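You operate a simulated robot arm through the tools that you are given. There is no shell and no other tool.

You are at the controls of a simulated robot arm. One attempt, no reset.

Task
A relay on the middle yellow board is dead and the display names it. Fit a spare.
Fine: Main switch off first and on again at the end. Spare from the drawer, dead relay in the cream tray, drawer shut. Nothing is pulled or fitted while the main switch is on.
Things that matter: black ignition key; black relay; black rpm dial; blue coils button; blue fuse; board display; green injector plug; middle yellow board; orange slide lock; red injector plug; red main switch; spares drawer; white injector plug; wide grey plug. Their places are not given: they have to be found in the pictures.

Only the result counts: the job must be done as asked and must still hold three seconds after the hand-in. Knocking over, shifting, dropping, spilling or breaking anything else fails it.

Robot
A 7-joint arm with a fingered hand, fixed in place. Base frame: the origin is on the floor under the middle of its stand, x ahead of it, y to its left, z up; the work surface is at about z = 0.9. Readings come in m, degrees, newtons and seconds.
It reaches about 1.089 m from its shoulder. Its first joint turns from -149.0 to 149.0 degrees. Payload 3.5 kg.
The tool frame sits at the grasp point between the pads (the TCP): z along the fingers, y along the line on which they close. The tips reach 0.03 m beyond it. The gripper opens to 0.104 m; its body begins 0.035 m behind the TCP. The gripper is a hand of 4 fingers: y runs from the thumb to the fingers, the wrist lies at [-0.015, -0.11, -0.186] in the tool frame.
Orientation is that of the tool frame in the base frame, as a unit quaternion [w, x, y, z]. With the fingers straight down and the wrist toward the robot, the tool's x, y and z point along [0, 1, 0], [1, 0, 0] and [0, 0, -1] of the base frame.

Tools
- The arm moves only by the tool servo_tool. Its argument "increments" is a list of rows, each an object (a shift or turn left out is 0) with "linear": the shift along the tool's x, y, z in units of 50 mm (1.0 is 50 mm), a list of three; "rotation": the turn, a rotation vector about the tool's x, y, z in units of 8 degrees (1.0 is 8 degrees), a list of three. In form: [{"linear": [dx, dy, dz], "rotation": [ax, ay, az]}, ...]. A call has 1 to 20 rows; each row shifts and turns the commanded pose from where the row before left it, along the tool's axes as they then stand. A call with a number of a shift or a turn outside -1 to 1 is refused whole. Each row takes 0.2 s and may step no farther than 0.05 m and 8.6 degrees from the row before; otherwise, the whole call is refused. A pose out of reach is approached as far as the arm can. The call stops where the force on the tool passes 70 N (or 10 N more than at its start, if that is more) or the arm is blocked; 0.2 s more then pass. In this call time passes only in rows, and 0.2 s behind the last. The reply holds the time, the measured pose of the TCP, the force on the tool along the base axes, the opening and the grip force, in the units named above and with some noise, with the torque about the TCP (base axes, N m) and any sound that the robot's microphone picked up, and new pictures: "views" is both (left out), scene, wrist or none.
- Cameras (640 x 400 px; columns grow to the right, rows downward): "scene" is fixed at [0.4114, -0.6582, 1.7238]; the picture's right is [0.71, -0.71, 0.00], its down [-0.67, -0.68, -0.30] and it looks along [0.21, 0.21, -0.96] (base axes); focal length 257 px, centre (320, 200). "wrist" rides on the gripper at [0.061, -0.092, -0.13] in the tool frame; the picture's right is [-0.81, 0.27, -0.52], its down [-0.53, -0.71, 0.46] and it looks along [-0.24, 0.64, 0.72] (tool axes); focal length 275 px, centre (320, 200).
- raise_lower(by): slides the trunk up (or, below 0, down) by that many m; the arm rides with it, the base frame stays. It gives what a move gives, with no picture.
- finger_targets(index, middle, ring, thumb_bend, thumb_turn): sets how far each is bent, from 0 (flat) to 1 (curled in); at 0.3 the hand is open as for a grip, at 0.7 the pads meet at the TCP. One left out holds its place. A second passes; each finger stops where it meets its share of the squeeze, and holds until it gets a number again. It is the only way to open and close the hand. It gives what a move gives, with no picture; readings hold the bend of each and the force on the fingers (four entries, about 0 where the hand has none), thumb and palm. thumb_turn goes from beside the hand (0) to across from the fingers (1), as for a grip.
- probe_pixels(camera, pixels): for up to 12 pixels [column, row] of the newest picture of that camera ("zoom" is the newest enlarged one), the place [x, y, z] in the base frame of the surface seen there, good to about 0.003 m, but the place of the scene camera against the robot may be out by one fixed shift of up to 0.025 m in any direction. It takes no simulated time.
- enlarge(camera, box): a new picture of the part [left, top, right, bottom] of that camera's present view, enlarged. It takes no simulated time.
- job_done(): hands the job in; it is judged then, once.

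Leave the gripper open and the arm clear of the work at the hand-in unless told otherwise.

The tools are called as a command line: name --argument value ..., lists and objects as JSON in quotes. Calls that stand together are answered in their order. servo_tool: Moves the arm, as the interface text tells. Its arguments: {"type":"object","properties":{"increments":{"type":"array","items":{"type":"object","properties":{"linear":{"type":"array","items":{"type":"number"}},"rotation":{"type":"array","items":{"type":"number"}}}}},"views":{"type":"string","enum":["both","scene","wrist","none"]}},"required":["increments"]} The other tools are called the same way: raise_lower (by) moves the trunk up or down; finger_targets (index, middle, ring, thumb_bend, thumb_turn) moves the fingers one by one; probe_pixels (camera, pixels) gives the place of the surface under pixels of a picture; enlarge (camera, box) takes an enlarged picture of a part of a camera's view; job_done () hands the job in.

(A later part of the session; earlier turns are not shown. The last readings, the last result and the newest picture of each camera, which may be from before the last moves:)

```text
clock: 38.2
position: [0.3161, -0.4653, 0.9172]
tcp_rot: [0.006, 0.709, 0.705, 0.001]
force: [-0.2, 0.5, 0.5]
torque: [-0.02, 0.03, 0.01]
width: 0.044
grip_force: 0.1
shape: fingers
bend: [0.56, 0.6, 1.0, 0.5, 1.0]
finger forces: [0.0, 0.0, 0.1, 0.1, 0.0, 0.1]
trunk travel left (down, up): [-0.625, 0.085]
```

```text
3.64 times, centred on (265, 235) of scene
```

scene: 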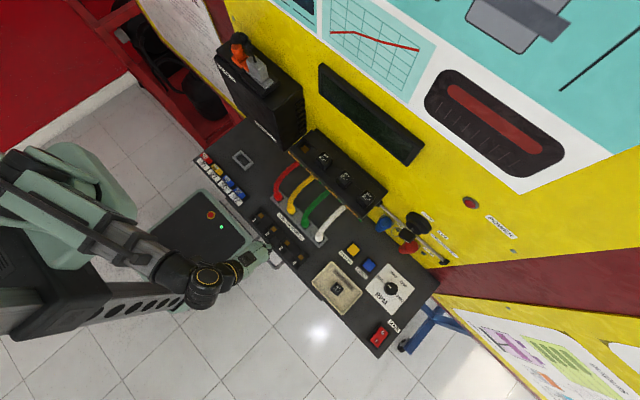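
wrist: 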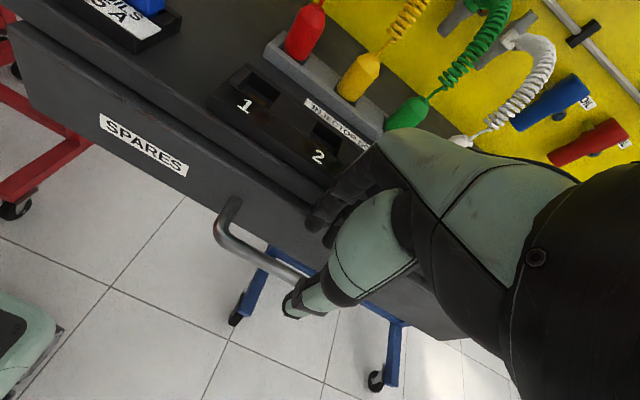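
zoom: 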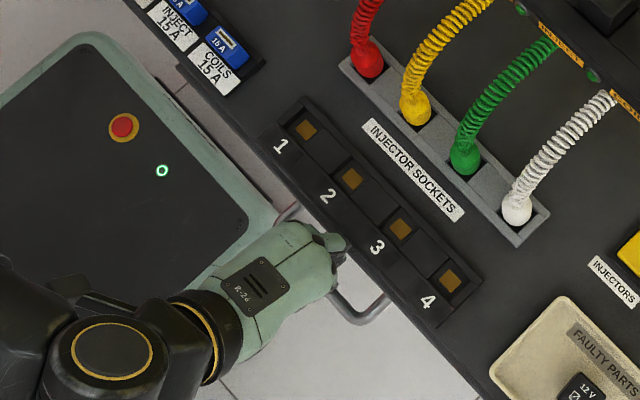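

Nothing else looks disturbed. Let me probe the drawer face, its top edge, and the desk front edge to see what the finger hit.

enlarge --camera "wrist" --box '[180, 130, 340, 290]'

probe_pixels --camera "wrist" --pixels '[[180, 140], [185, 150], [190, 160], [200, 155], [210, 165], [230, 185], [215, 185], [205, 145], [270, 195], [260, 205], [255, 245], [305, 225]]'

probe_pixels --camera "wrist" --pixels '[[218, 225], [240, 245], [270, 262], [290, 275], [230, 200], [325, 235], [315, 215], [332, 240], [100, 110], [150, 120], [100, 90], [140, 160]]'

```text
2.50 times, centred on (260, 210) of wrist
```

zoom: 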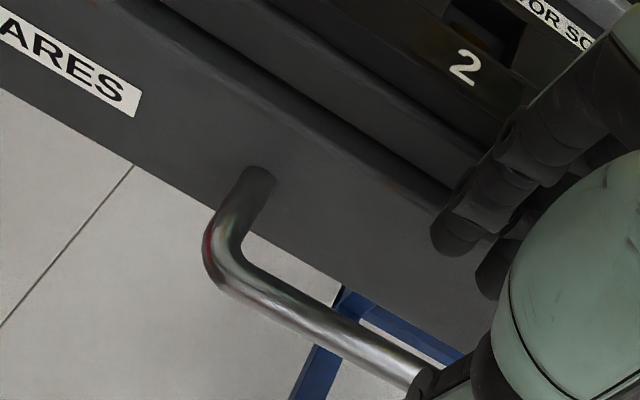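

```text
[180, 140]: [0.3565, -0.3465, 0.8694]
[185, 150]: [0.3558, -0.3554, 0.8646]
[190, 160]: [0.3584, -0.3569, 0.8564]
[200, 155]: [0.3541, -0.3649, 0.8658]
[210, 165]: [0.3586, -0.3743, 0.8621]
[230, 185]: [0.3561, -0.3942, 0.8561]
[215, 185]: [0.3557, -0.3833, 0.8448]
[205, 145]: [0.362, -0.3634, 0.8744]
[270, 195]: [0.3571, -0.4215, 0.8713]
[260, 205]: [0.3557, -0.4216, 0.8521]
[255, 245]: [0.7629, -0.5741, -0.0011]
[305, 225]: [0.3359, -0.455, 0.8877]
```

```text
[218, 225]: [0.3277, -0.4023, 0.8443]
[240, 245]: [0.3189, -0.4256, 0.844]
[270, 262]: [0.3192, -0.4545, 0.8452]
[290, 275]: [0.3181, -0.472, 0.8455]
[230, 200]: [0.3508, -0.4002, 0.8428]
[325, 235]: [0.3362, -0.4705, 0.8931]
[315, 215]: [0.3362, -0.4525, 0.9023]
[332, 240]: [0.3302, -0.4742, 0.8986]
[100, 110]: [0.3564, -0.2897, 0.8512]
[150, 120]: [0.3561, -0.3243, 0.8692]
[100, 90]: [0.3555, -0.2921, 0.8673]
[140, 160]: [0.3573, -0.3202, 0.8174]
```

The middle finger landed on the bar top (it was bent too far inward); the index passed freely. I'll hook with the index alone: curl the middle away, fix the small tilt, and go down behind the bar in small steps.

finger_targets --index 0.57 --middle 1.0 --thumb_bend 0.5

servo_tool --increments '[{"linear": [0, -0.03, 0.3], "rotation": [0.07, 0.05, -0.04]}, {"linear": [0, 0, 0.3]}, {"linear": [0, 0, 0.1]}]' --views "wrist"

enlarge --camera "wrist" --box '[180, 120, 440, 330]'

```text
clock: 39.2
position: [0.3152, -0.465, 0.9188]
tcp_rot: [0.007, 0.71, 0.705, 0.001]
force: [0.3, 0.3, -0.2]
torque: [0.0, -0.01, 0.03]
width: 0.044
grip_force: 0.1
shape: fingers
bend: [0.56, 1.0, 1.0, 0.5, 1.0]
finger forces: [0.0, 0.1, 0.0, 0.1, 0.0, 0.1]
trunk travel left (down, up): [-0.625, 0.085]
```

```text
clock: 40.0
position: [0.3125, -0.4663, 0.883]
tcp_rot: [0.001, 0.708, 0.706, 0.001]
force: [0.7, 0.1, 0.5]
torque: [-0.01, 0.0, -0.02]
width: 0.0441
grip_force: 0.0
shape: fingers
bend: [0.56, 1.0, 1.0, 0.5, 1.0]
finger forces: [0.0, 0.1, 0.0, 0.1, 0.0, 0.2]
trunk travel left (down, up): [-0.625, 0.085]
```

wrist: 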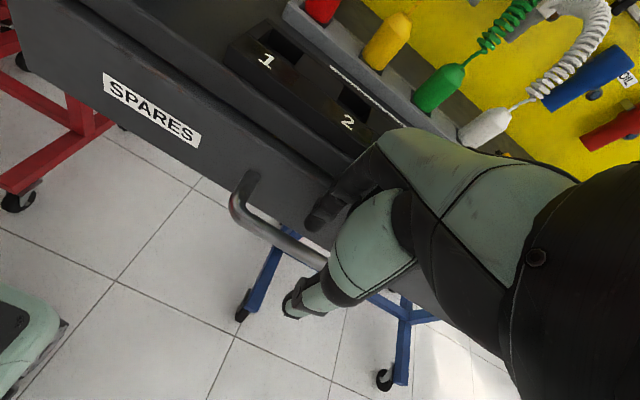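

```text
1.90 times, centred on (310, 225) of wrist
```

zoom: 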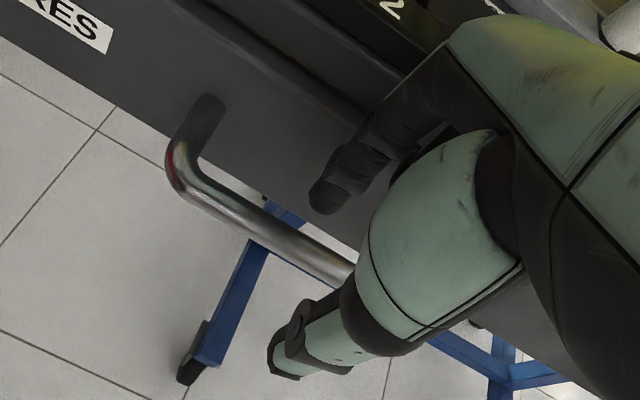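

Index is above the gap without contact. I continue 10 mm at a time.

servo_tool --increments '[{"linear": [0, 0.04, 0.1]}, {"linear": [0, 0, 0.1]}]' --views "none"

servo_tool --increments '[{"linear": [0, 0, 0.1]}, {"linear": [0, 0, 0.1]}]' --views "wrist"

enlarge --camera "wrist" --box '[180, 120, 440, 330]'

```text
clock: 40.6
position: [0.3156, -0.467, 0.8725]
tcp_rot: [0.0, 0.708, 0.707, 0.001]
force: [0.6, -0.2, 0.1]
torque: [-0.01, 0.01, -0.03]
width: 0.044
grip_force: 0.1
shape: fingers
bend: [0.56, 1.0, 1.0, 0.5, 1.0]
finger forces: [0.1, 0.1, 0.0, 0.0, 0.1, 0.0]
trunk travel left (down, up): [-0.625, 0.085]
```

```text
clock: 41.2
position: [0.3157, -0.4657, 0.8617]
tcp_rot: [0.0, 0.707, 0.707, 0.001]
force: [0.1, -0.5, 0.2]
torque: [0.01, -0.01, 0.0]
width: 0.0442
grip_force: 0.0
shape: fingers
bend: [0.56, 1.0, 1.0, 0.5, 1.0]
finger forces: [0.0, 0.1, 0.1, 0.1, 0.1, 0.0]
trunk travel left (down, up): [-0.625, 0.085]
```

wrist: 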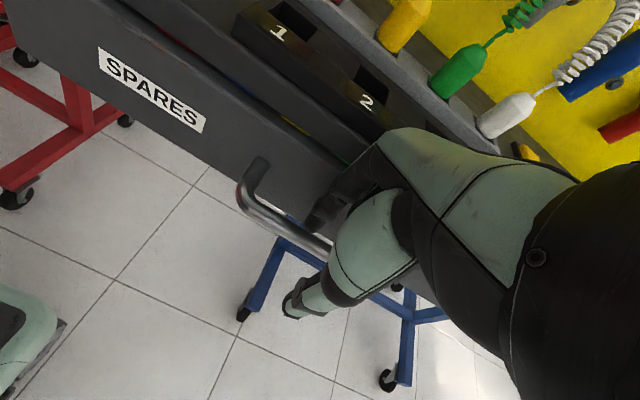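

```text
1.90 times, centred on (310, 225) of wrist
```

zoom: 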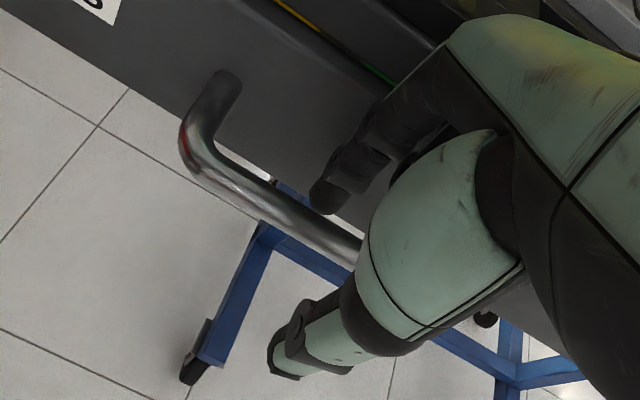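

Still free. Another 12 mm down so the index is well behind the bar, then pinch the bar with the thumb and index.

servo_tool --increments '[{"linear": [0, 0, 0.12]}, {"linear": [0, 0, 0.12]}]' --views "none"

finger_targets --index 0.72 --thumb_bend 0.7

servo_tool --increments '[{"linear": [0, 0, 0]}]' --views "both"

enlarge --camera "wrist" --box '[180, 120, 440, 330]'

```text
clock: 41.8
position: [0.315, -0.4657, 0.8498]
tcp_rot: [0.001, 0.707, 0.707, 0.001]
force: [-0.3, 0.0, -0.8]
torque: [-0.03, 0.03, -0.03]
width: 0.0439
grip_force: 0.1
shape: fingers
bend: [0.56, 1.0, 1.0, 0.5, 1.0]
finger forces: [0.0, 0.1, 0.0, 0.0, 0.0, 0.1]
trunk travel left (down, up): [-0.625, 0.085]
```

```text
clock: 42.8
position: [0.3156, -0.4667, 0.8486]
tcp_rot: [0.0, 0.708, 0.706, 0.0]
force: [3.8, -0.3, -6.7]
torque: [-0.07, -0.01, -0.04]
width: 0.003
grip_force: 3.1
shape: fingers
bend: [0.71, 1.0, 1.0, 0.7, 1.0]
finger forces: [6.1, 0.1, 0.0, 0.0, 0.1, 0.0]
trunk travel left (down, up): [-0.625, 0.085]
```

```text
clock: 43.2
position: [0.3157, -0.4666, 0.8484]
tcp_rot: [-0.001, 0.708, 0.706, 0.0]
force: [2.7, 0.8, -6.3]
torque: [-0.02, 0.02, 0.01]
width: 0.0026
grip_force: 3.1
shape: fingers
bend: [0.71, 1.0, 1.0, 0.7, 1.0]
finger forces: [6.1, 0.0, 0.0, 0.0, 0.0, 0.1]
trunk travel left (down, up): [-0.625, 0.085]
```

scene: 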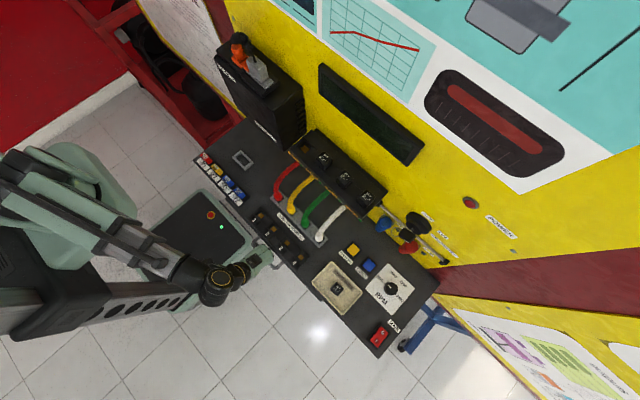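
wrist: 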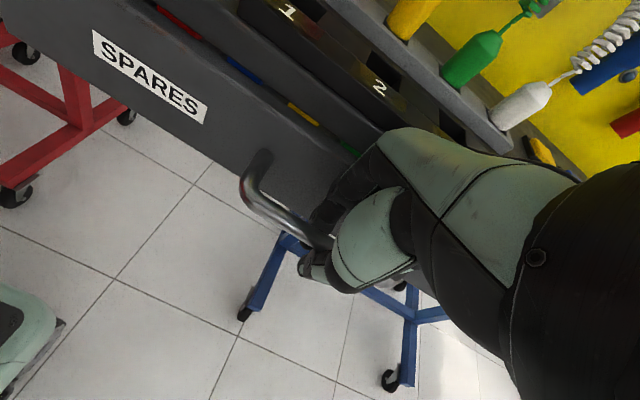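

```text
1.90 times, centred on (310, 225) of wrist
```

zoom: 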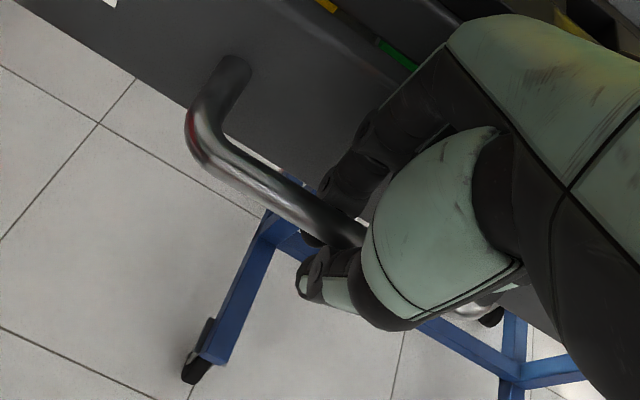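

The index is hooked around the bar (6 N). I ease down 4 mm and pull in −x in small steps, watching forces.

servo_tool --increments '[{"linear": [0, -0.1, 0.06]}, {"linear": [0, -0.15, 0]}, {"linear": [0, -0.15, 0]}]' --views "wrist"

```text
clock: 44.0
position: [0.2952, -0.4656, 0.8467]
tcp_rot: [0.0, 0.708, 0.707, 0.001]
force: [0.4, 0.3, -0.6]
torque: [-0.01, -0.01, -0.04]
width: 0.0003
grip_force: 0.7
shape: fingers
bend: [0.72, 1.0, 1.0, 0.69, 1.0]
finger forces: [0.9, 0.0, 0.0, 0.1, 0.1, 0.0]
trunk travel left (down, up): [-0.625, 0.085]
```

wrist: 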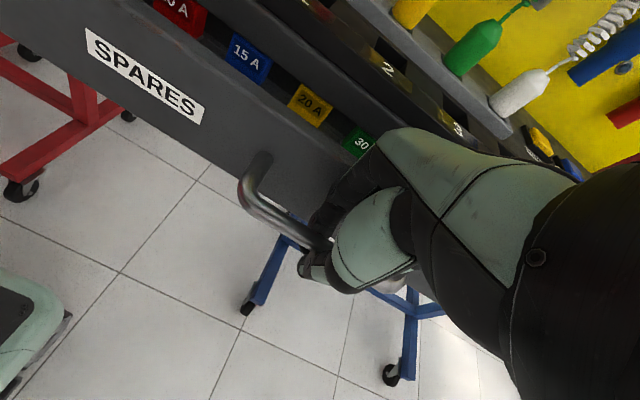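

The drawer opens easily; a row of spare fuses shows. Keep pulling 0.08 m more at slower rows.

servo_tool --increments '[{"linear": [0, -0.3, 0]}, {"linear": [0, -0.3, 0]}, {"linear": [0, -0.3, 0]}, {"linear": [0, -0.3, 0]}, {"linear": [0, -0.3, 0]}]' --views "both"

```text
clock: 45.2
position: [0.2158, -0.4646, 0.8466]
tcp_rot: [0.0, 0.707, 0.707, 0.001]
force: [-1.1, 0.2, -0.6]
torque: [0.0, 0.0, -0.01]
width: 0.0
grip_force: 0.7
shape: fingers
bend: [0.72, 1.0, 1.0, 0.69, 1.0]
finger forces: [1.3, 0.0, 0.0, 0.1, 0.0, 0.0]
trunk travel left (down, up): [-0.625, 0.085]
```

scene: 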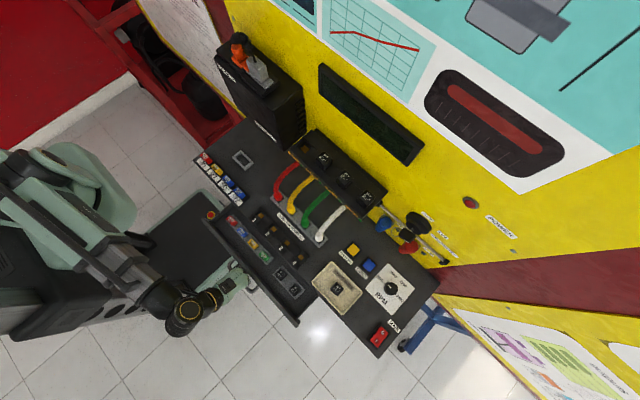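
wrist: 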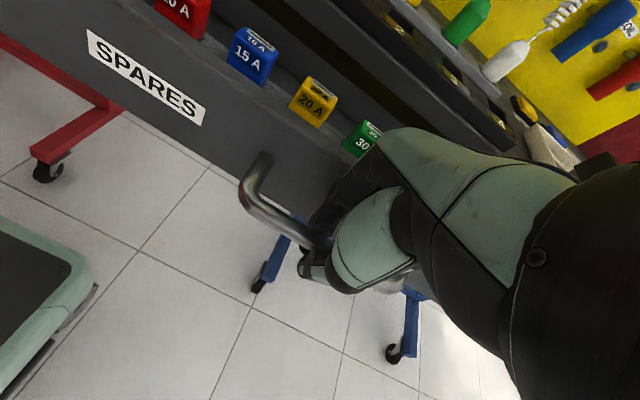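

The drawer is open ~0.1 m and I see two black relays at scene (281,273) and (294,289). Zoom in.

enlarge --camera "scene" --box '[215, 200, 325, 330]'

enlarge --camera "scene" --box '[260, 250, 320, 310]'

probe_pixels --camera "zoom" --pixels '[[230, 150], [370, 310], [180, 200], [200, 150], [300, 350], [290, 190], [250, 130], [350, 260], [330, 220], [400, 330], [150, 130], [440, 260]]'

```text
3.08 times, centred on (270, 265) of scene
```

zoom: 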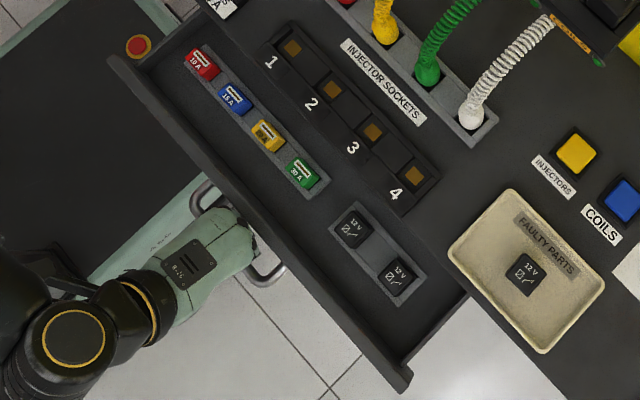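

```text
6.67 times, centred on (290, 280) of scene
```

zoom: 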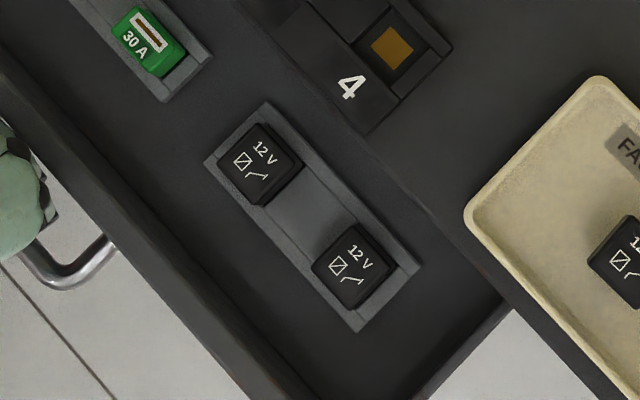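

```text
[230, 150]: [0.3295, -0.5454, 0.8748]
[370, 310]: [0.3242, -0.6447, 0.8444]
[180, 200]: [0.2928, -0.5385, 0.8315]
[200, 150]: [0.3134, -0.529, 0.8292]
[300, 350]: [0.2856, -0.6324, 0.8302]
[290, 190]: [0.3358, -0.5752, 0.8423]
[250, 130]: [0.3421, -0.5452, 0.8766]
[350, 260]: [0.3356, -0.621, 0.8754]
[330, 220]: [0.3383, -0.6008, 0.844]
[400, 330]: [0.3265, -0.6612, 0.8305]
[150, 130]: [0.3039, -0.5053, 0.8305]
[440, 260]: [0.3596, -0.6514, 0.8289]
```

Two identical 12 V spare relays sit in a holder at about (0.320, −0.530) and (0.321, −0.606), tops z≈0.865. The bench edge (x 0.3625) is close, so I pull the drawer 45 mm further.

servo_tool --increments '[{"linear": [0, -0.3, 0]}, {"linear": [0, -0.3, 0]}, {"linear": [0, -0.3, 0]}]' --views "both"

```text
clock: 46.0
position: [0.1722, -0.4637, 0.8471]
tcp_rot: [0.001, 0.708, 0.707, 0.001]
force: [-1.2, -0.4, 0.1]
torque: [0.01, -0.02, -0.02]
width: 0.0
grip_force: 1.1
shape: fingers
bend: [0.72, 1.0, 1.0, 0.69, 1.0]
finger forces: [1.2, 0.2, 0.0, 0.0, 0.1, 0.0]
trunk travel left (down, up): [-0.625, 0.085]
```

scene: 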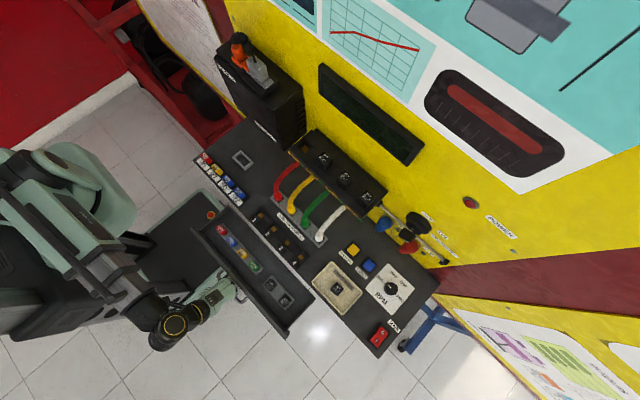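
wrist: 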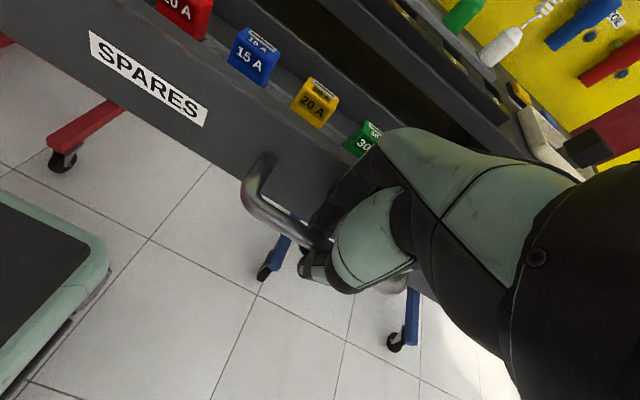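

The drawer is out about 0.145 m. I open index and thumb and check before lifting out of the handle.

finger_targets --index 0.57 --thumb_bend 0.5

servo_tool --increments '[{"linear": [0, 0, 0]}]' --views "wrist"

enlarge --camera "wrist" --box '[180, 120, 440, 330]'

probe_pixels --camera "zoom" --pixels '[[195, 150], [250, 190], [300, 220], [325, 195], [345, 160], [320, 205], [290, 140], [240, 70]]'

```text
clock: 47.0
position: [0.1717, -0.4638, 0.8467]
tcp_rot: [0.002, 0.708, 0.706, 0.0]
force: [0.1, 0.3, 0.5]
torque: [0.03, -0.02, 0.03]
width: 0.0432
grip_force: 0.1
shape: fingers
bend: [0.56, 1.0, 1.0, 0.5, 1.0]
finger forces: [0.1, 0.0, 0.1, 0.1, 0.0, 0.0]
trunk travel left (down, up): [-0.625, 0.085]
```

```text
clock: 47.4
position: [0.1726, -0.4645, 0.847]
tcp_rot: [0.001, 0.708, 0.707, 0.0]
force: [-0.2, 0.2, 0.7]
torque: [-0.03, 0.0, -0.01]
width: 0.0436
grip_force: 0.1
shape: fingers
bend: [0.56, 1.0, 1.0, 0.5, 1.0]
finger forces: [0.0, 0.0, 0.0, 0.1, 0.0, 0.1]
trunk travel left (down, up): [-0.625, 0.085]
```

wrist: 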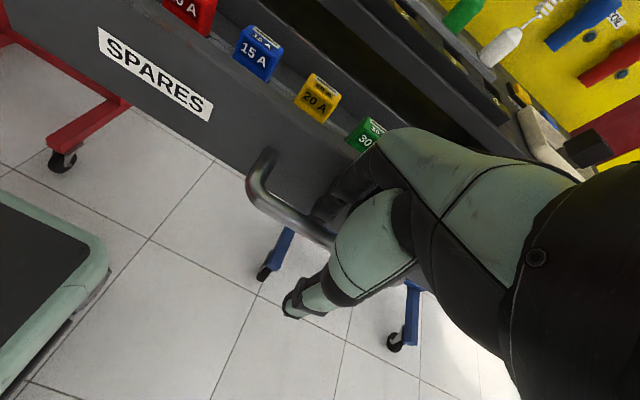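

```text
1.90 times, centred on (310, 225) of wrist
```

zoom: 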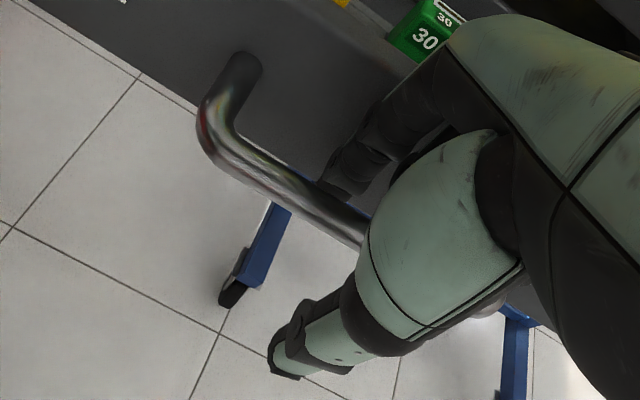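

```text
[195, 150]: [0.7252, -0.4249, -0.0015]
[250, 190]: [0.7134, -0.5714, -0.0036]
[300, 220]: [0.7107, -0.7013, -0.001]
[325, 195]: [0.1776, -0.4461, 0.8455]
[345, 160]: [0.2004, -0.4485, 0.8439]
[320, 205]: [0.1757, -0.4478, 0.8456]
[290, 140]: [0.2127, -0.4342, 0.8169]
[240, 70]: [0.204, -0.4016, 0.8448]
```

The bar is at x≈0.175–0.187 and the index inner face at ≈0.192: free. Lift straight out.

servo_tool --increments '[{"linear": [0, 0, -0.2]}, {"linear": [0, 0, -0.4]}, {"linear": [0, 0, -0.8]}, {"linear": [0, 0, -1]}, {"linear": [0, 0, -1]}, {"linear": [0, 0, -1]}]' --views "both"

enlarge --camera "wrist" --box '[130, 150, 430, 330]'

enlarge --camera "scene" --box '[195, 200, 325, 330]'

```text
clock: 48.8
position: [0.1723, -0.4627, 1.0675]
tcp_rot: [0.0, 0.708, 0.707, 0.0]
force: [-0.2, -0.9, 0.0]
torque: [0.0, 0.0, -0.01]
width: 0.0434
grip_force: 0.0
shape: fingers
bend: [0.56, 1.0, 1.0, 0.5, 1.0]
finger forces: [0.0, 0.0, 0.0, 0.0, 0.0, 0.0]
trunk travel left (down, up): [-0.625, 0.085]
```

scene: 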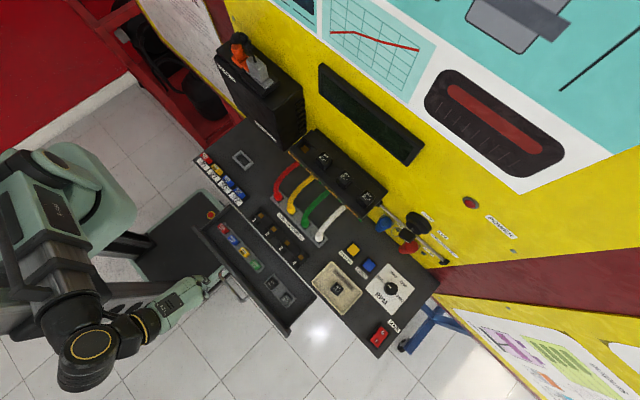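
wrist: 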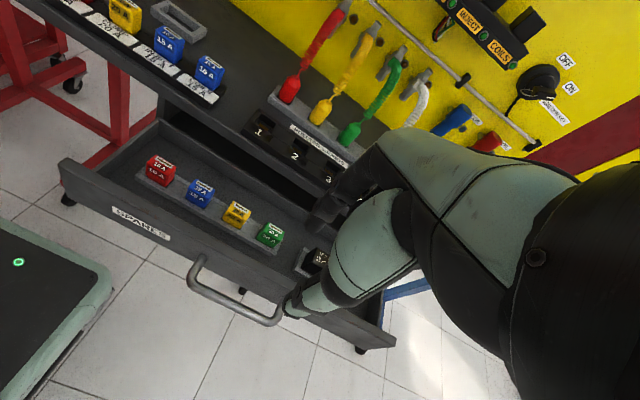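

```text
2.13 times, centred on (280, 240) of wrist
```

zoom: 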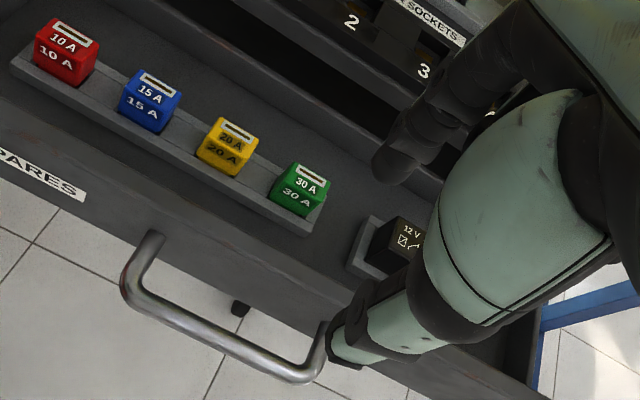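

```text
3.08 times, centred on (260, 265) of scene
```

zoom: 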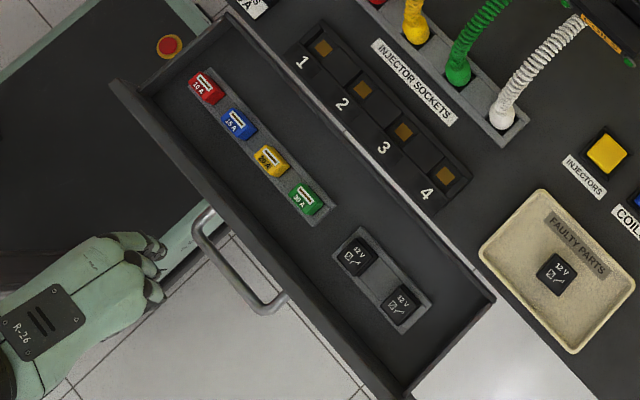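

Spare relay #1 is visible at wrist ≈(318,258). Probe it in both cameras.

probe_pixels --camera "wrist" --pixels '[[312, 255], [318, 254], [308, 252], [316, 262], [310, 268], [300, 262], [298, 270], [322, 252], [326, 255], [290, 262]]'

probe_pixels --camera "zoom" --pixels '[[355, 255], [335, 265], [360, 232], [375, 255], [350, 275], [402, 305], [425, 305], [345, 235], [330, 250], [300, 300], [365, 225], [385, 290]]'

```text
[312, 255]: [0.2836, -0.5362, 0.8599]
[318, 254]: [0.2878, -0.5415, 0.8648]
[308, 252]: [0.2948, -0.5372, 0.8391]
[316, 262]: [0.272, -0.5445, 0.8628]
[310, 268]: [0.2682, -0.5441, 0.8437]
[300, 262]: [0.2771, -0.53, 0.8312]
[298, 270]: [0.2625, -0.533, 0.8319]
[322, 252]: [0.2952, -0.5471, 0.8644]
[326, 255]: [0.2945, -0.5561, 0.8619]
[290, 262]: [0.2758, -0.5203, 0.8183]
```

```text
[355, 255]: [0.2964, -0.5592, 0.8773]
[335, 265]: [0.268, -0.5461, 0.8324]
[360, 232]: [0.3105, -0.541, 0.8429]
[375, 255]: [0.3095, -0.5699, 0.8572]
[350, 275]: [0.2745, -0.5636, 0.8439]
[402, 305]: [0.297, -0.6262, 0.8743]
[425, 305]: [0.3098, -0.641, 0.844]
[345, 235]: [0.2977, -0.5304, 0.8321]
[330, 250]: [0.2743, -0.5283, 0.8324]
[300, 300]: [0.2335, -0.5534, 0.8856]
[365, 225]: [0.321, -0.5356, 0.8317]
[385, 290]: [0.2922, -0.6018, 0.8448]
```

Spare #1: top z≈0.864, centre about (0.282, −0.548). I preshape the fingers and move above it at TCP z 0.97.

finger_targets --index 0.5 --middle 0.5 --ring 1.0 --thumb_bend 0.54 --thumb_turn 1.0

servo_tool --increments '[{"linear": [-0.425, 0.55, 0.4]}, {"linear": [-0.425, 0.55, 0.4]}, {"linear": [-0.425, 0.55, 0.4]}, {"linear": [-0.425, 0.55, 0.4]}, {"linear": [0, 0, 0.3]}]' --views "both"

enlarge --camera "wrist" --box '[200, 140, 440, 330]'

```text
clock: 49.8
position: [0.1728, -0.4631, 1.0689]
tcp_rot: [0.001, 0.708, 0.706, 0.001]
force: [-0.2, 0.3, -0.1]
torque: [0.01, 0.0, -0.01]
width: 0.0468
grip_force: 0.0
shape: fingers
bend: [0.5, 0.5, 1.0, 0.54, 1.0]
finger forces: [0.0, 0.0, 0.0, 0.0, 0.1, 0.0]
trunk travel left (down, up): [-0.625, 0.085]
```

```text
clock: 51.0
position: [0.284, -0.5507, 0.9688]
tcp_rot: [0.001, 0.708, 0.707, 0.0]
force: [-0.6, 0.0, 0.1]
torque: [0.01, -0.01, 0.0]
width: 0.0468
grip_force: 0.0
shape: fingers
bend: [0.5, 0.5, 1.0, 0.54, 1.0]
finger forces: [0.0, 0.0, 0.0, 0.0, 0.0, 0.1]
trunk travel left (down, up): [-0.625, 0.085]
```

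scene: 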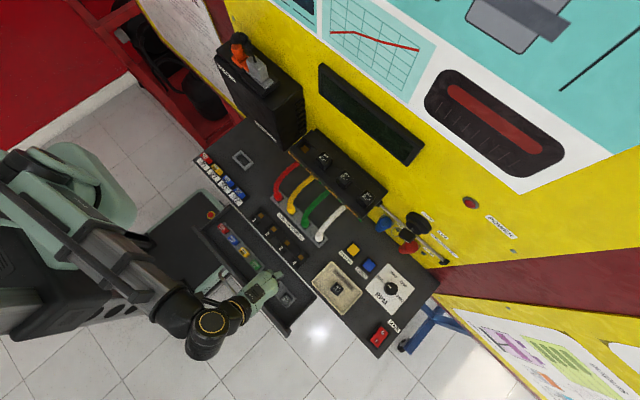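
wrist: 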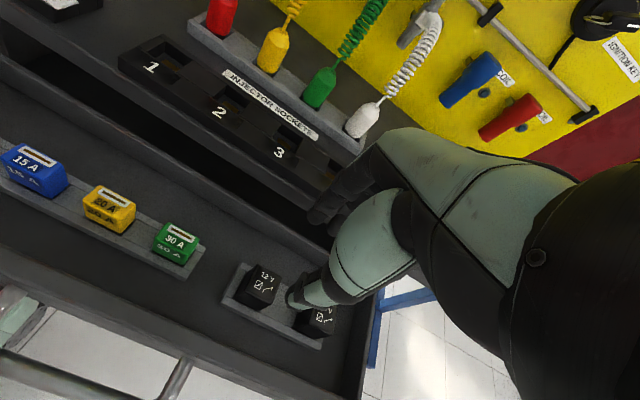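

```text
2.11 times, centred on (320, 235) of wrist
```

zoom: 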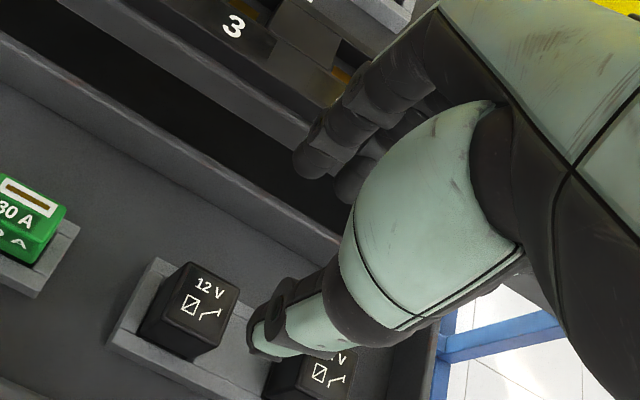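

Now spare #1 is fully visible. Probe its top corners.

probe_pixels --camera "zoom" --pixels '[[187, 267], [234, 292], [206, 327], [160, 300], [198, 297], [150, 320], [195, 355], [225, 325], [130, 310], [305, 165], [345, 190], [265, 335]]'

```text
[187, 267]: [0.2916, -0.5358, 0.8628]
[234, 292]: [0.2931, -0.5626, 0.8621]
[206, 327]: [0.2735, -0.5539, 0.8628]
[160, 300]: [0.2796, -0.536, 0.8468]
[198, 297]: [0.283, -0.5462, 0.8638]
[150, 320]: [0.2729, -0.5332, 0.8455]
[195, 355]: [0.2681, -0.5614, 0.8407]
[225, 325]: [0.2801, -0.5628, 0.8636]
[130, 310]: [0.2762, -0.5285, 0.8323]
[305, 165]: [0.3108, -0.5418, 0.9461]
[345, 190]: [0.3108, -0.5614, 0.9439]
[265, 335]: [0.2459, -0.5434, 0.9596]
```

Spare #1 centre (0.281, −0.549), top 0.863. I nudge into alignment and descend to about 0.875, then the last bit.

servo_tool --increments '[{"linear": [0.02, -0.05, 0.8]}, {"linear": [0, 0, 0.6]}, {"linear": [0, 0, 0.3]}, {"linear": [0, 0, 0.15]}]' --views "wrist"

enlarge --camera "wrist" --box '[200, 140, 440, 330]'

```text
clock: 52.0
position: [0.2823, -0.5501, 0.8766]
tcp_rot: [0.001, 0.708, 0.706, 0.001]
force: [-0.3, 0.2, 0.5]
torque: [-0.02, 0.01, -0.02]
width: 0.0466
grip_force: 0.0
shape: fingers
bend: [0.5, 0.5, 1.0, 0.54, 1.0]
finger forces: [0.1, 0.1, 0.0, 0.0, 0.1, 0.1]
trunk travel left (down, up): [-0.625, 0.085]
```

wrist: 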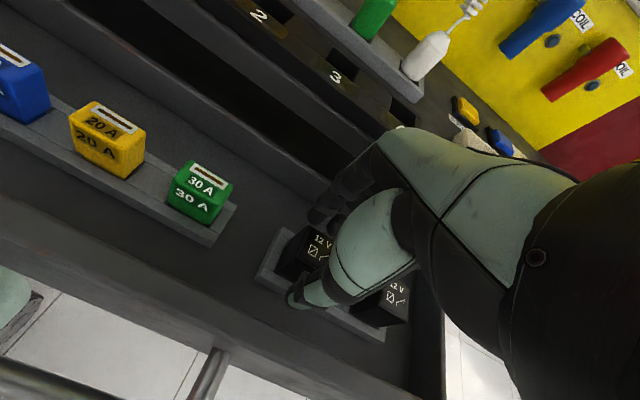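

```text
2.11 times, centred on (320, 235) of wrist
```

zoom: 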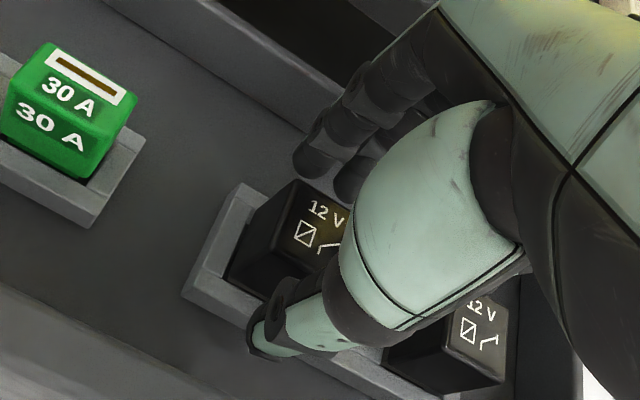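

The fingers straddle the spare. Lower 6 mm and close.

servo_tool --increments '[{"linear": [0, -0.02, 0.12]}]' --views "none"

finger_targets --index 0.72 --middle 0.72 --thumb_bend 0.72

```text
clock: 52.4
position: [0.2802, -0.5494, 0.8733]
tcp_rot: [0.001, 0.708, 0.706, 0.0]
force: [-0.5, 0.2, -0.3]
torque: [-0.02, 0.0, -0.02]
width: 0.0464
grip_force: 0.0
shape: fingers
bend: [0.5, 0.5, 1.0, 0.54, 1.0]
finger forces: [0.1, 0.0, 0.0, 0.1, 0.1, 0.1]
trunk travel left (down, up): [-0.625, 0.085]
```

```text
clock: 53.4
position: [0.2819, -0.5495, 0.8727]
tcp_rot: [0.0, 0.708, 0.706, 0.0]
force: [0.1, -1.0, 0.0]
torque: [0.01, 0.02, 0.03]
width: 0.0237
grip_force: 13.5
shape: fingers
bend: [0.62, 0.64, 1.0, 0.61, 1.0]
finger forces: [7.1, 6.5, 0.1, 0.1, 13.6, 0.0]
trunk travel left (down, up): [-0.625, 0.085]
```

Balanced grip (13.6 N). Lift straight up and look.

servo_tool --increments '[{"linear": [0, 0, -0.1]}, {"linear": [0, 0, -0.2]}, {"linear": [0, 0, -0.5]}, {"linear": [0, 0, -0.9]}, {"linear": [0, 0, -0.9]}]' --views "both"

enlarge --camera "wrist" --box '[200, 140, 440, 330]'

enlarge --camera "scene" --box '[195, 200, 325, 330]'

```text
clock: 54.6
position: [0.2808, -0.5492, 1.0041]
tcp_rot: [0.0, 0.708, 0.706, 0.0]
force: [0.4, -0.4, -0.6]
torque: [0.03, 0.01, 0.02]
width: 0.0233
grip_force: 13.8
shape: fingers
bend: [0.62, 0.64, 1.0, 0.61, 1.0]
finger forces: [7.2, 6.4, 0.1, 0.0, 13.7, 0.1]
trunk travel left (down, up): [-0.625, 0.085]
```

scene: 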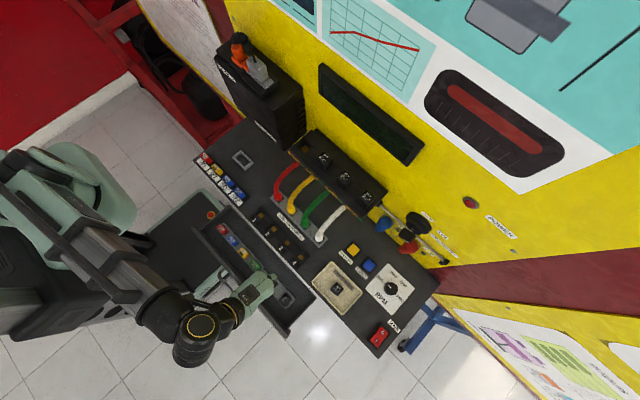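
wrist: 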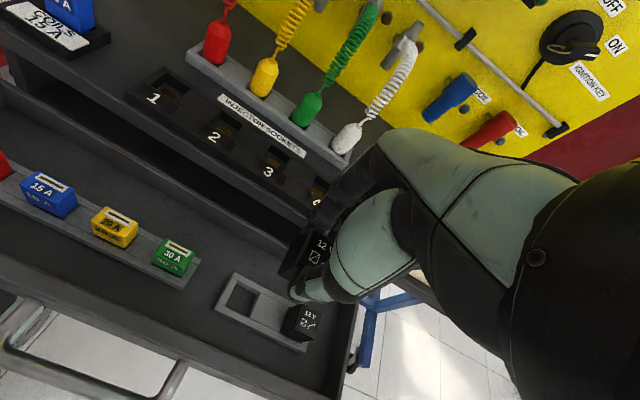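

```text
2.11 times, centred on (320, 235) of wrist
```

zoom: 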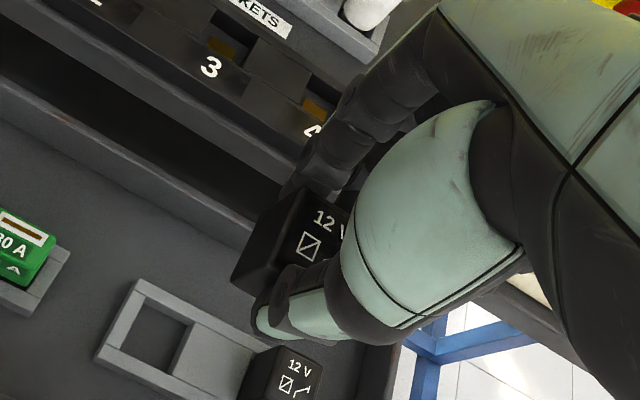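

```text
3.08 times, centred on (260, 265) of scene
```

zoom: 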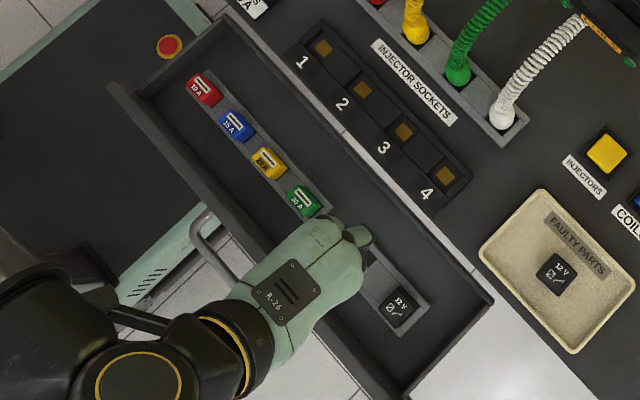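

The spare is in hand; the other stays in the holder. Now carry it up and to a hover in front of, then above, the empty UNIT socket (0.586, −0.408) at TCP z≈1.265.

servo_tool --increments '[{"linear": [0, 0, -0.87]}, {"linear": [0, 0, -0.87]}, {"linear": [0, 0, -0.87]}, {"linear": [0, 0, -0.87]}, {"linear": [0, 0, -0.87]}, {"linear": [0, 0, -0.87]}, {"linear": [0.564, 0.676, 0]}, {"linear": [0.564, 0.676, 0]}, {"linear": [0.564, 0.676, 0]}, {"linear": [0.564, 0.676, 0]}, {"linear": [0.564, 0.676, 0]}]' --views "both"

enlarge --camera "wrist" --box '[200, 100, 440, 330]'

enlarge --camera "scene" --box '[270, 100, 370, 190]'

```text
clock: 57.0
position: [0.4455, -0.4087, 1.2655]
tcp_rot: [-0.001, 0.708, 0.706, 0.0]
force: [-0.1, -0.3, -0.6]
torque: [0.01, 0.03, 0.02]
width: 0.0231
grip_force: 13.7
shape: fingers
bend: [0.71, 0.65, 1.0, 0.61, 1.0]
finger forces: [7.0, 6.4, 0.1, 0.1, 13.6, 0.0]
trunk travel left (down, up): [-0.625, 0.085]
```

scene: 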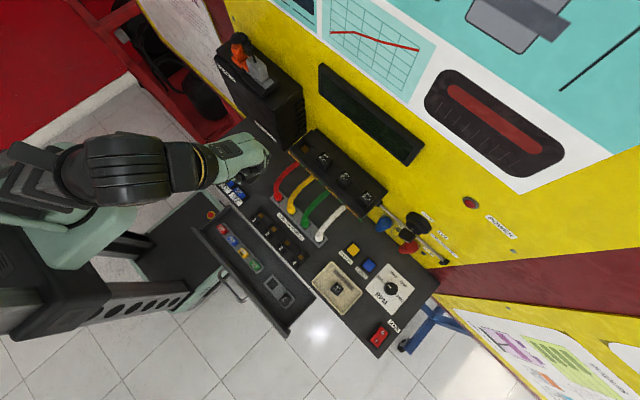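
wrist: 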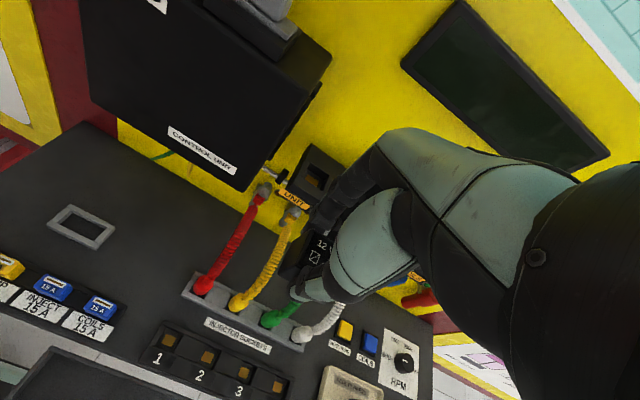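

```text
1.74 times, centred on (320, 215) of wrist
```

zoom: 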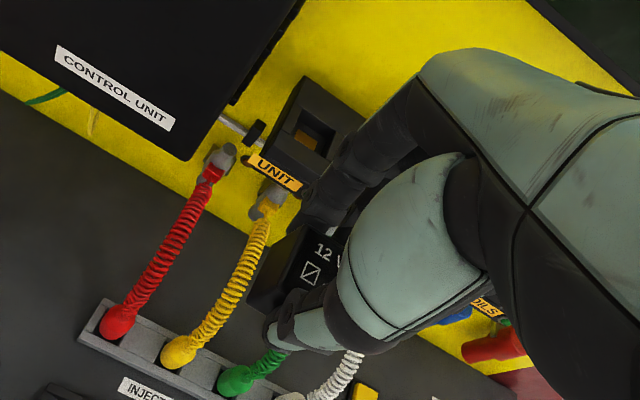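

```text
4.44 times, centred on (320, 145) of scene
```

zoom: 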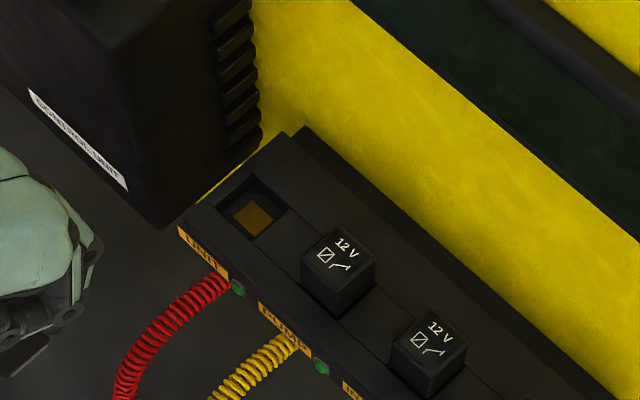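

The index bend reads 0.71 now (was 0.62); I check whether the relay has moved in the grip by re-reading and zooming.

servo_tool --increments '[{"linear": [0, 0, 0]}]' --views "wrist"

enlarge --camera "wrist" --box '[260, 160, 380, 320]'

probe_pixels --camera "zoom" --pixels '[[260, 190], [330, 190], [240, 230], [300, 250], [210, 210], [290, 215], [205, 270], [250, 300], [340, 160], [330, 120], [210, 240], [280, 180]]'

```text
clock: 57.4
position: [0.4449, -0.4084, 1.2652]
tcp_rot: [0.0, 0.708, 0.707, 0.001]
force: [-0.1, 0.2, 0.1]
torque: [0.02, 0.01, 0.02]
width: 0.0233
grip_force: 13.2
shape: fingers
bend: [0.71, 0.65, 1.0, 0.61, 1.0]
finger forces: [7.2, 6.4, 0.0, 0.1, 13.6, 0.1]
trunk travel left (down, up): [-0.625, 0.085]
```

wrist: 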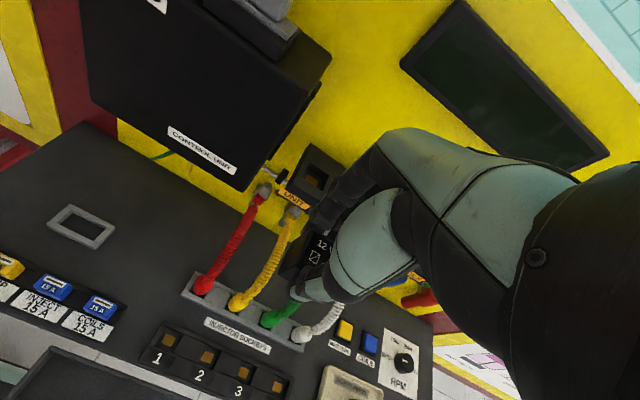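

```text
2.50 times, centred on (320, 240) of wrist
```

zoom: 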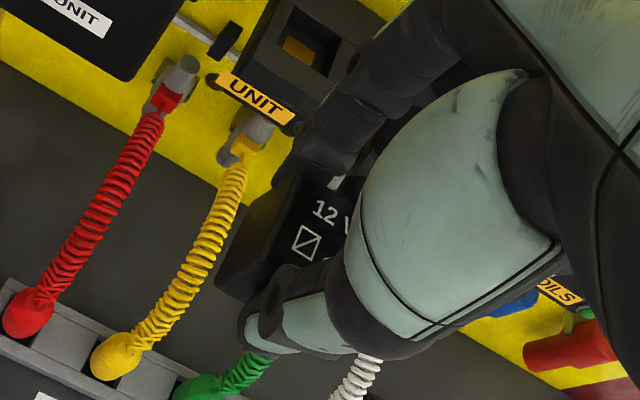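

```text
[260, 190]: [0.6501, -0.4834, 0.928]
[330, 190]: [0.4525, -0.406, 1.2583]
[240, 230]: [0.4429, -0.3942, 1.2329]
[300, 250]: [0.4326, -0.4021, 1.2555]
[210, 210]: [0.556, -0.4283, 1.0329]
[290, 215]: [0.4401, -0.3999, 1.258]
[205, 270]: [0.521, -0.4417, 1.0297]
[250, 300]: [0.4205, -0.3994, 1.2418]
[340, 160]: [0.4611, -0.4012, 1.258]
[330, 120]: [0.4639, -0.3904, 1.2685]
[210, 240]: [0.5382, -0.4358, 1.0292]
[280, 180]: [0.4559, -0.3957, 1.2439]
```

The relay is still level (top z≈1.258, left face y≈−0.394), so it is well held. Let me probe the socket opening precisely.

enlarge --camera "wrist" --box '[270, 130, 370, 220]'

probe_pixels --camera "zoom" --pixels '[[255, 205], [290, 150], [360, 190], [320, 245], [300, 220], [330, 190], [240, 220], [290, 135], [375, 180], [300, 190], [280, 180], [320, 240]]'

```text
4.44 times, centred on (320, 175) of wrist
```

zoom: 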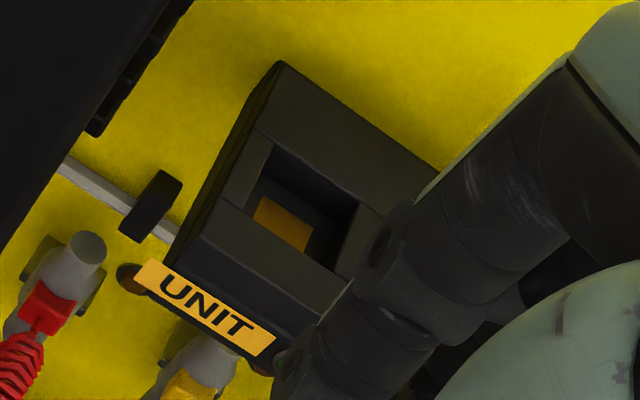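

```text
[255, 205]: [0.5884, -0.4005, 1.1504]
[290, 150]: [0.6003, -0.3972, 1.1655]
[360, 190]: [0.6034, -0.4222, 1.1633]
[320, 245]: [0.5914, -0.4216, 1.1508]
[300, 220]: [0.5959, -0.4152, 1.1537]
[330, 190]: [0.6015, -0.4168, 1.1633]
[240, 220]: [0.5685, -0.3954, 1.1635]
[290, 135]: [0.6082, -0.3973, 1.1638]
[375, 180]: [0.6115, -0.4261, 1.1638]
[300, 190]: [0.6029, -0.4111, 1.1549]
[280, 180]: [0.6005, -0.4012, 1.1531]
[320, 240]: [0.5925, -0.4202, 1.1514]
```

Probe points just outside the socket rim to get its edges.

probe_pixels --camera "zoom" --pixels '[[240, 208], [268, 140], [275, 138], [320, 165], [355, 198], [365, 205], [350, 245], [345, 278], [330, 270], [290, 245], [262, 225], [252, 215]]'

```text
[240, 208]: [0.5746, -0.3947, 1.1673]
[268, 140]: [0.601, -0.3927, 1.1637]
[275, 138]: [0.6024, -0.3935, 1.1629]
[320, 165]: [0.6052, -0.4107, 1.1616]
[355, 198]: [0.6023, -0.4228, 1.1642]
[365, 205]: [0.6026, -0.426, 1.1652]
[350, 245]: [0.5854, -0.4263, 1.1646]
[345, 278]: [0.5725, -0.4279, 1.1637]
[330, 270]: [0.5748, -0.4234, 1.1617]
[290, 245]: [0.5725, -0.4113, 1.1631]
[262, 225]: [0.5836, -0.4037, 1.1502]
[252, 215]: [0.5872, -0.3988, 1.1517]
```

Socket opening: x 0.572–0.602, y −0.394…−0.424 → centre ≈(0.587, −0.409), rim z 1.164, floor ≈1.150. Move over it at the current height and check alignment.

servo_tool --increments '[{"linear": [0, 0.94, 0]}, {"linear": [0, 0.94, 0]}, {"linear": [0, 0.94, 0]}]' --views "both"

enlarge --camera "wrist" --box '[240, 160, 400, 320]'

enlarge --camera "scene" --box '[270, 100, 370, 190]'

servo_tool --increments '[{"linear": [0, 0, 0]}]' --views "none"

```text
clock: 58.2
position: [0.5897, -0.4101, 1.2634]
tcp_rot: [0.0, 0.708, 0.707, 0.0]
force: [0.9, -0.8, -0.4]
torque: [0.0, 0.02, 0.01]
width: 0.0234
grip_force: 13.6
shape: fingers
bend: [0.71, 0.65, 1.0, 0.61, 1.0]
finger forces: [7.0, 6.4, 0.1, 0.1, 13.6, 0.0]
trunk travel left (down, up): [-0.625, 0.085]
```

scene: 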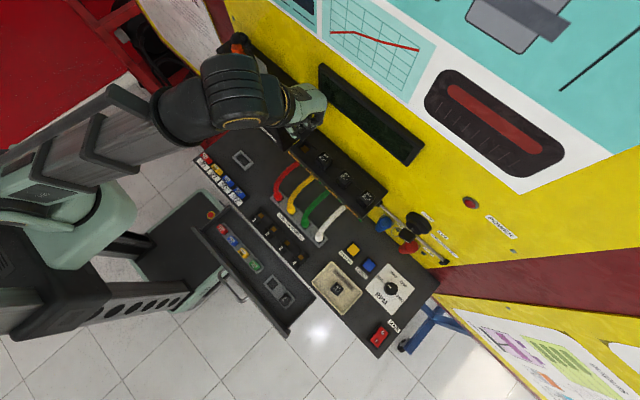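
wrist: 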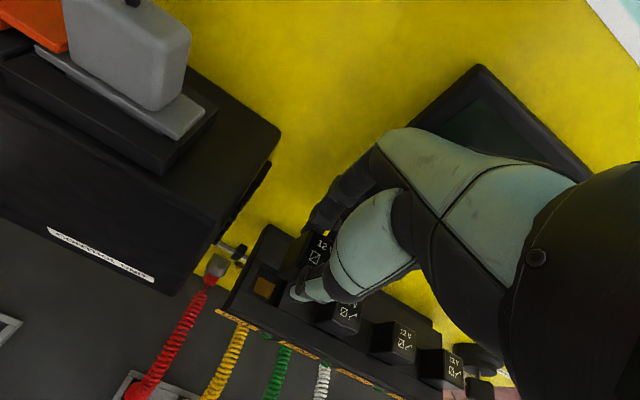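

```text
2.50 times, centred on (320, 240) of wrist
```

zoom: 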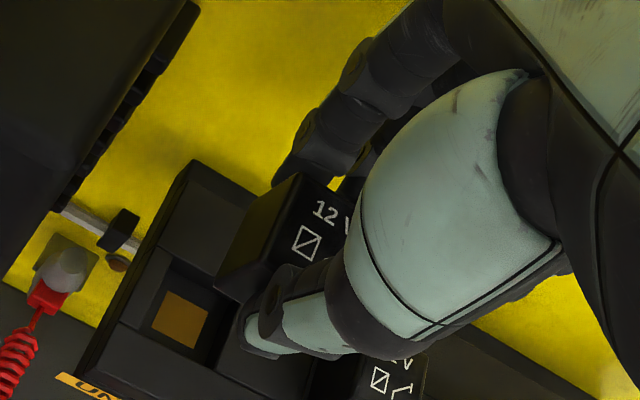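

```text
4.44 times, centred on (320, 145) of scene
```

zoom: 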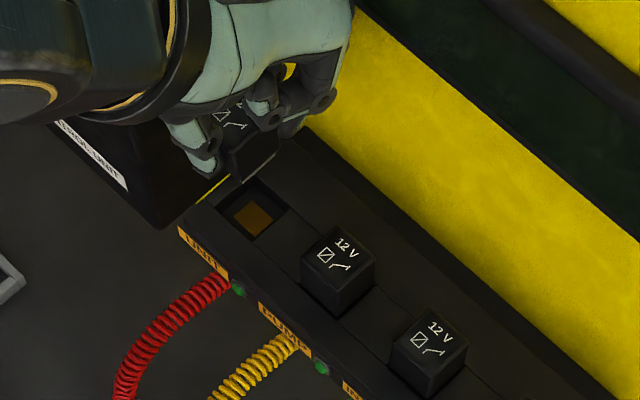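

```text
clock: 58.6
position: [0.589, -0.4094, 1.2638]
tcp_rot: [0.001, 0.708, 0.706, 0.0]
force: [-0.8, 0.0, -0.7]
torque: [-0.06, -0.02, 0.0]
width: 0.0231
grip_force: 13.4
shape: fingers
bend: [0.71, 0.65, 1.0, 0.61, 1.0]
finger forces: [7.1, 6.4, 0.1, 0.0, 13.6, 0.0]
trunk travel left (down, up): [-0.625, 0.085]
```

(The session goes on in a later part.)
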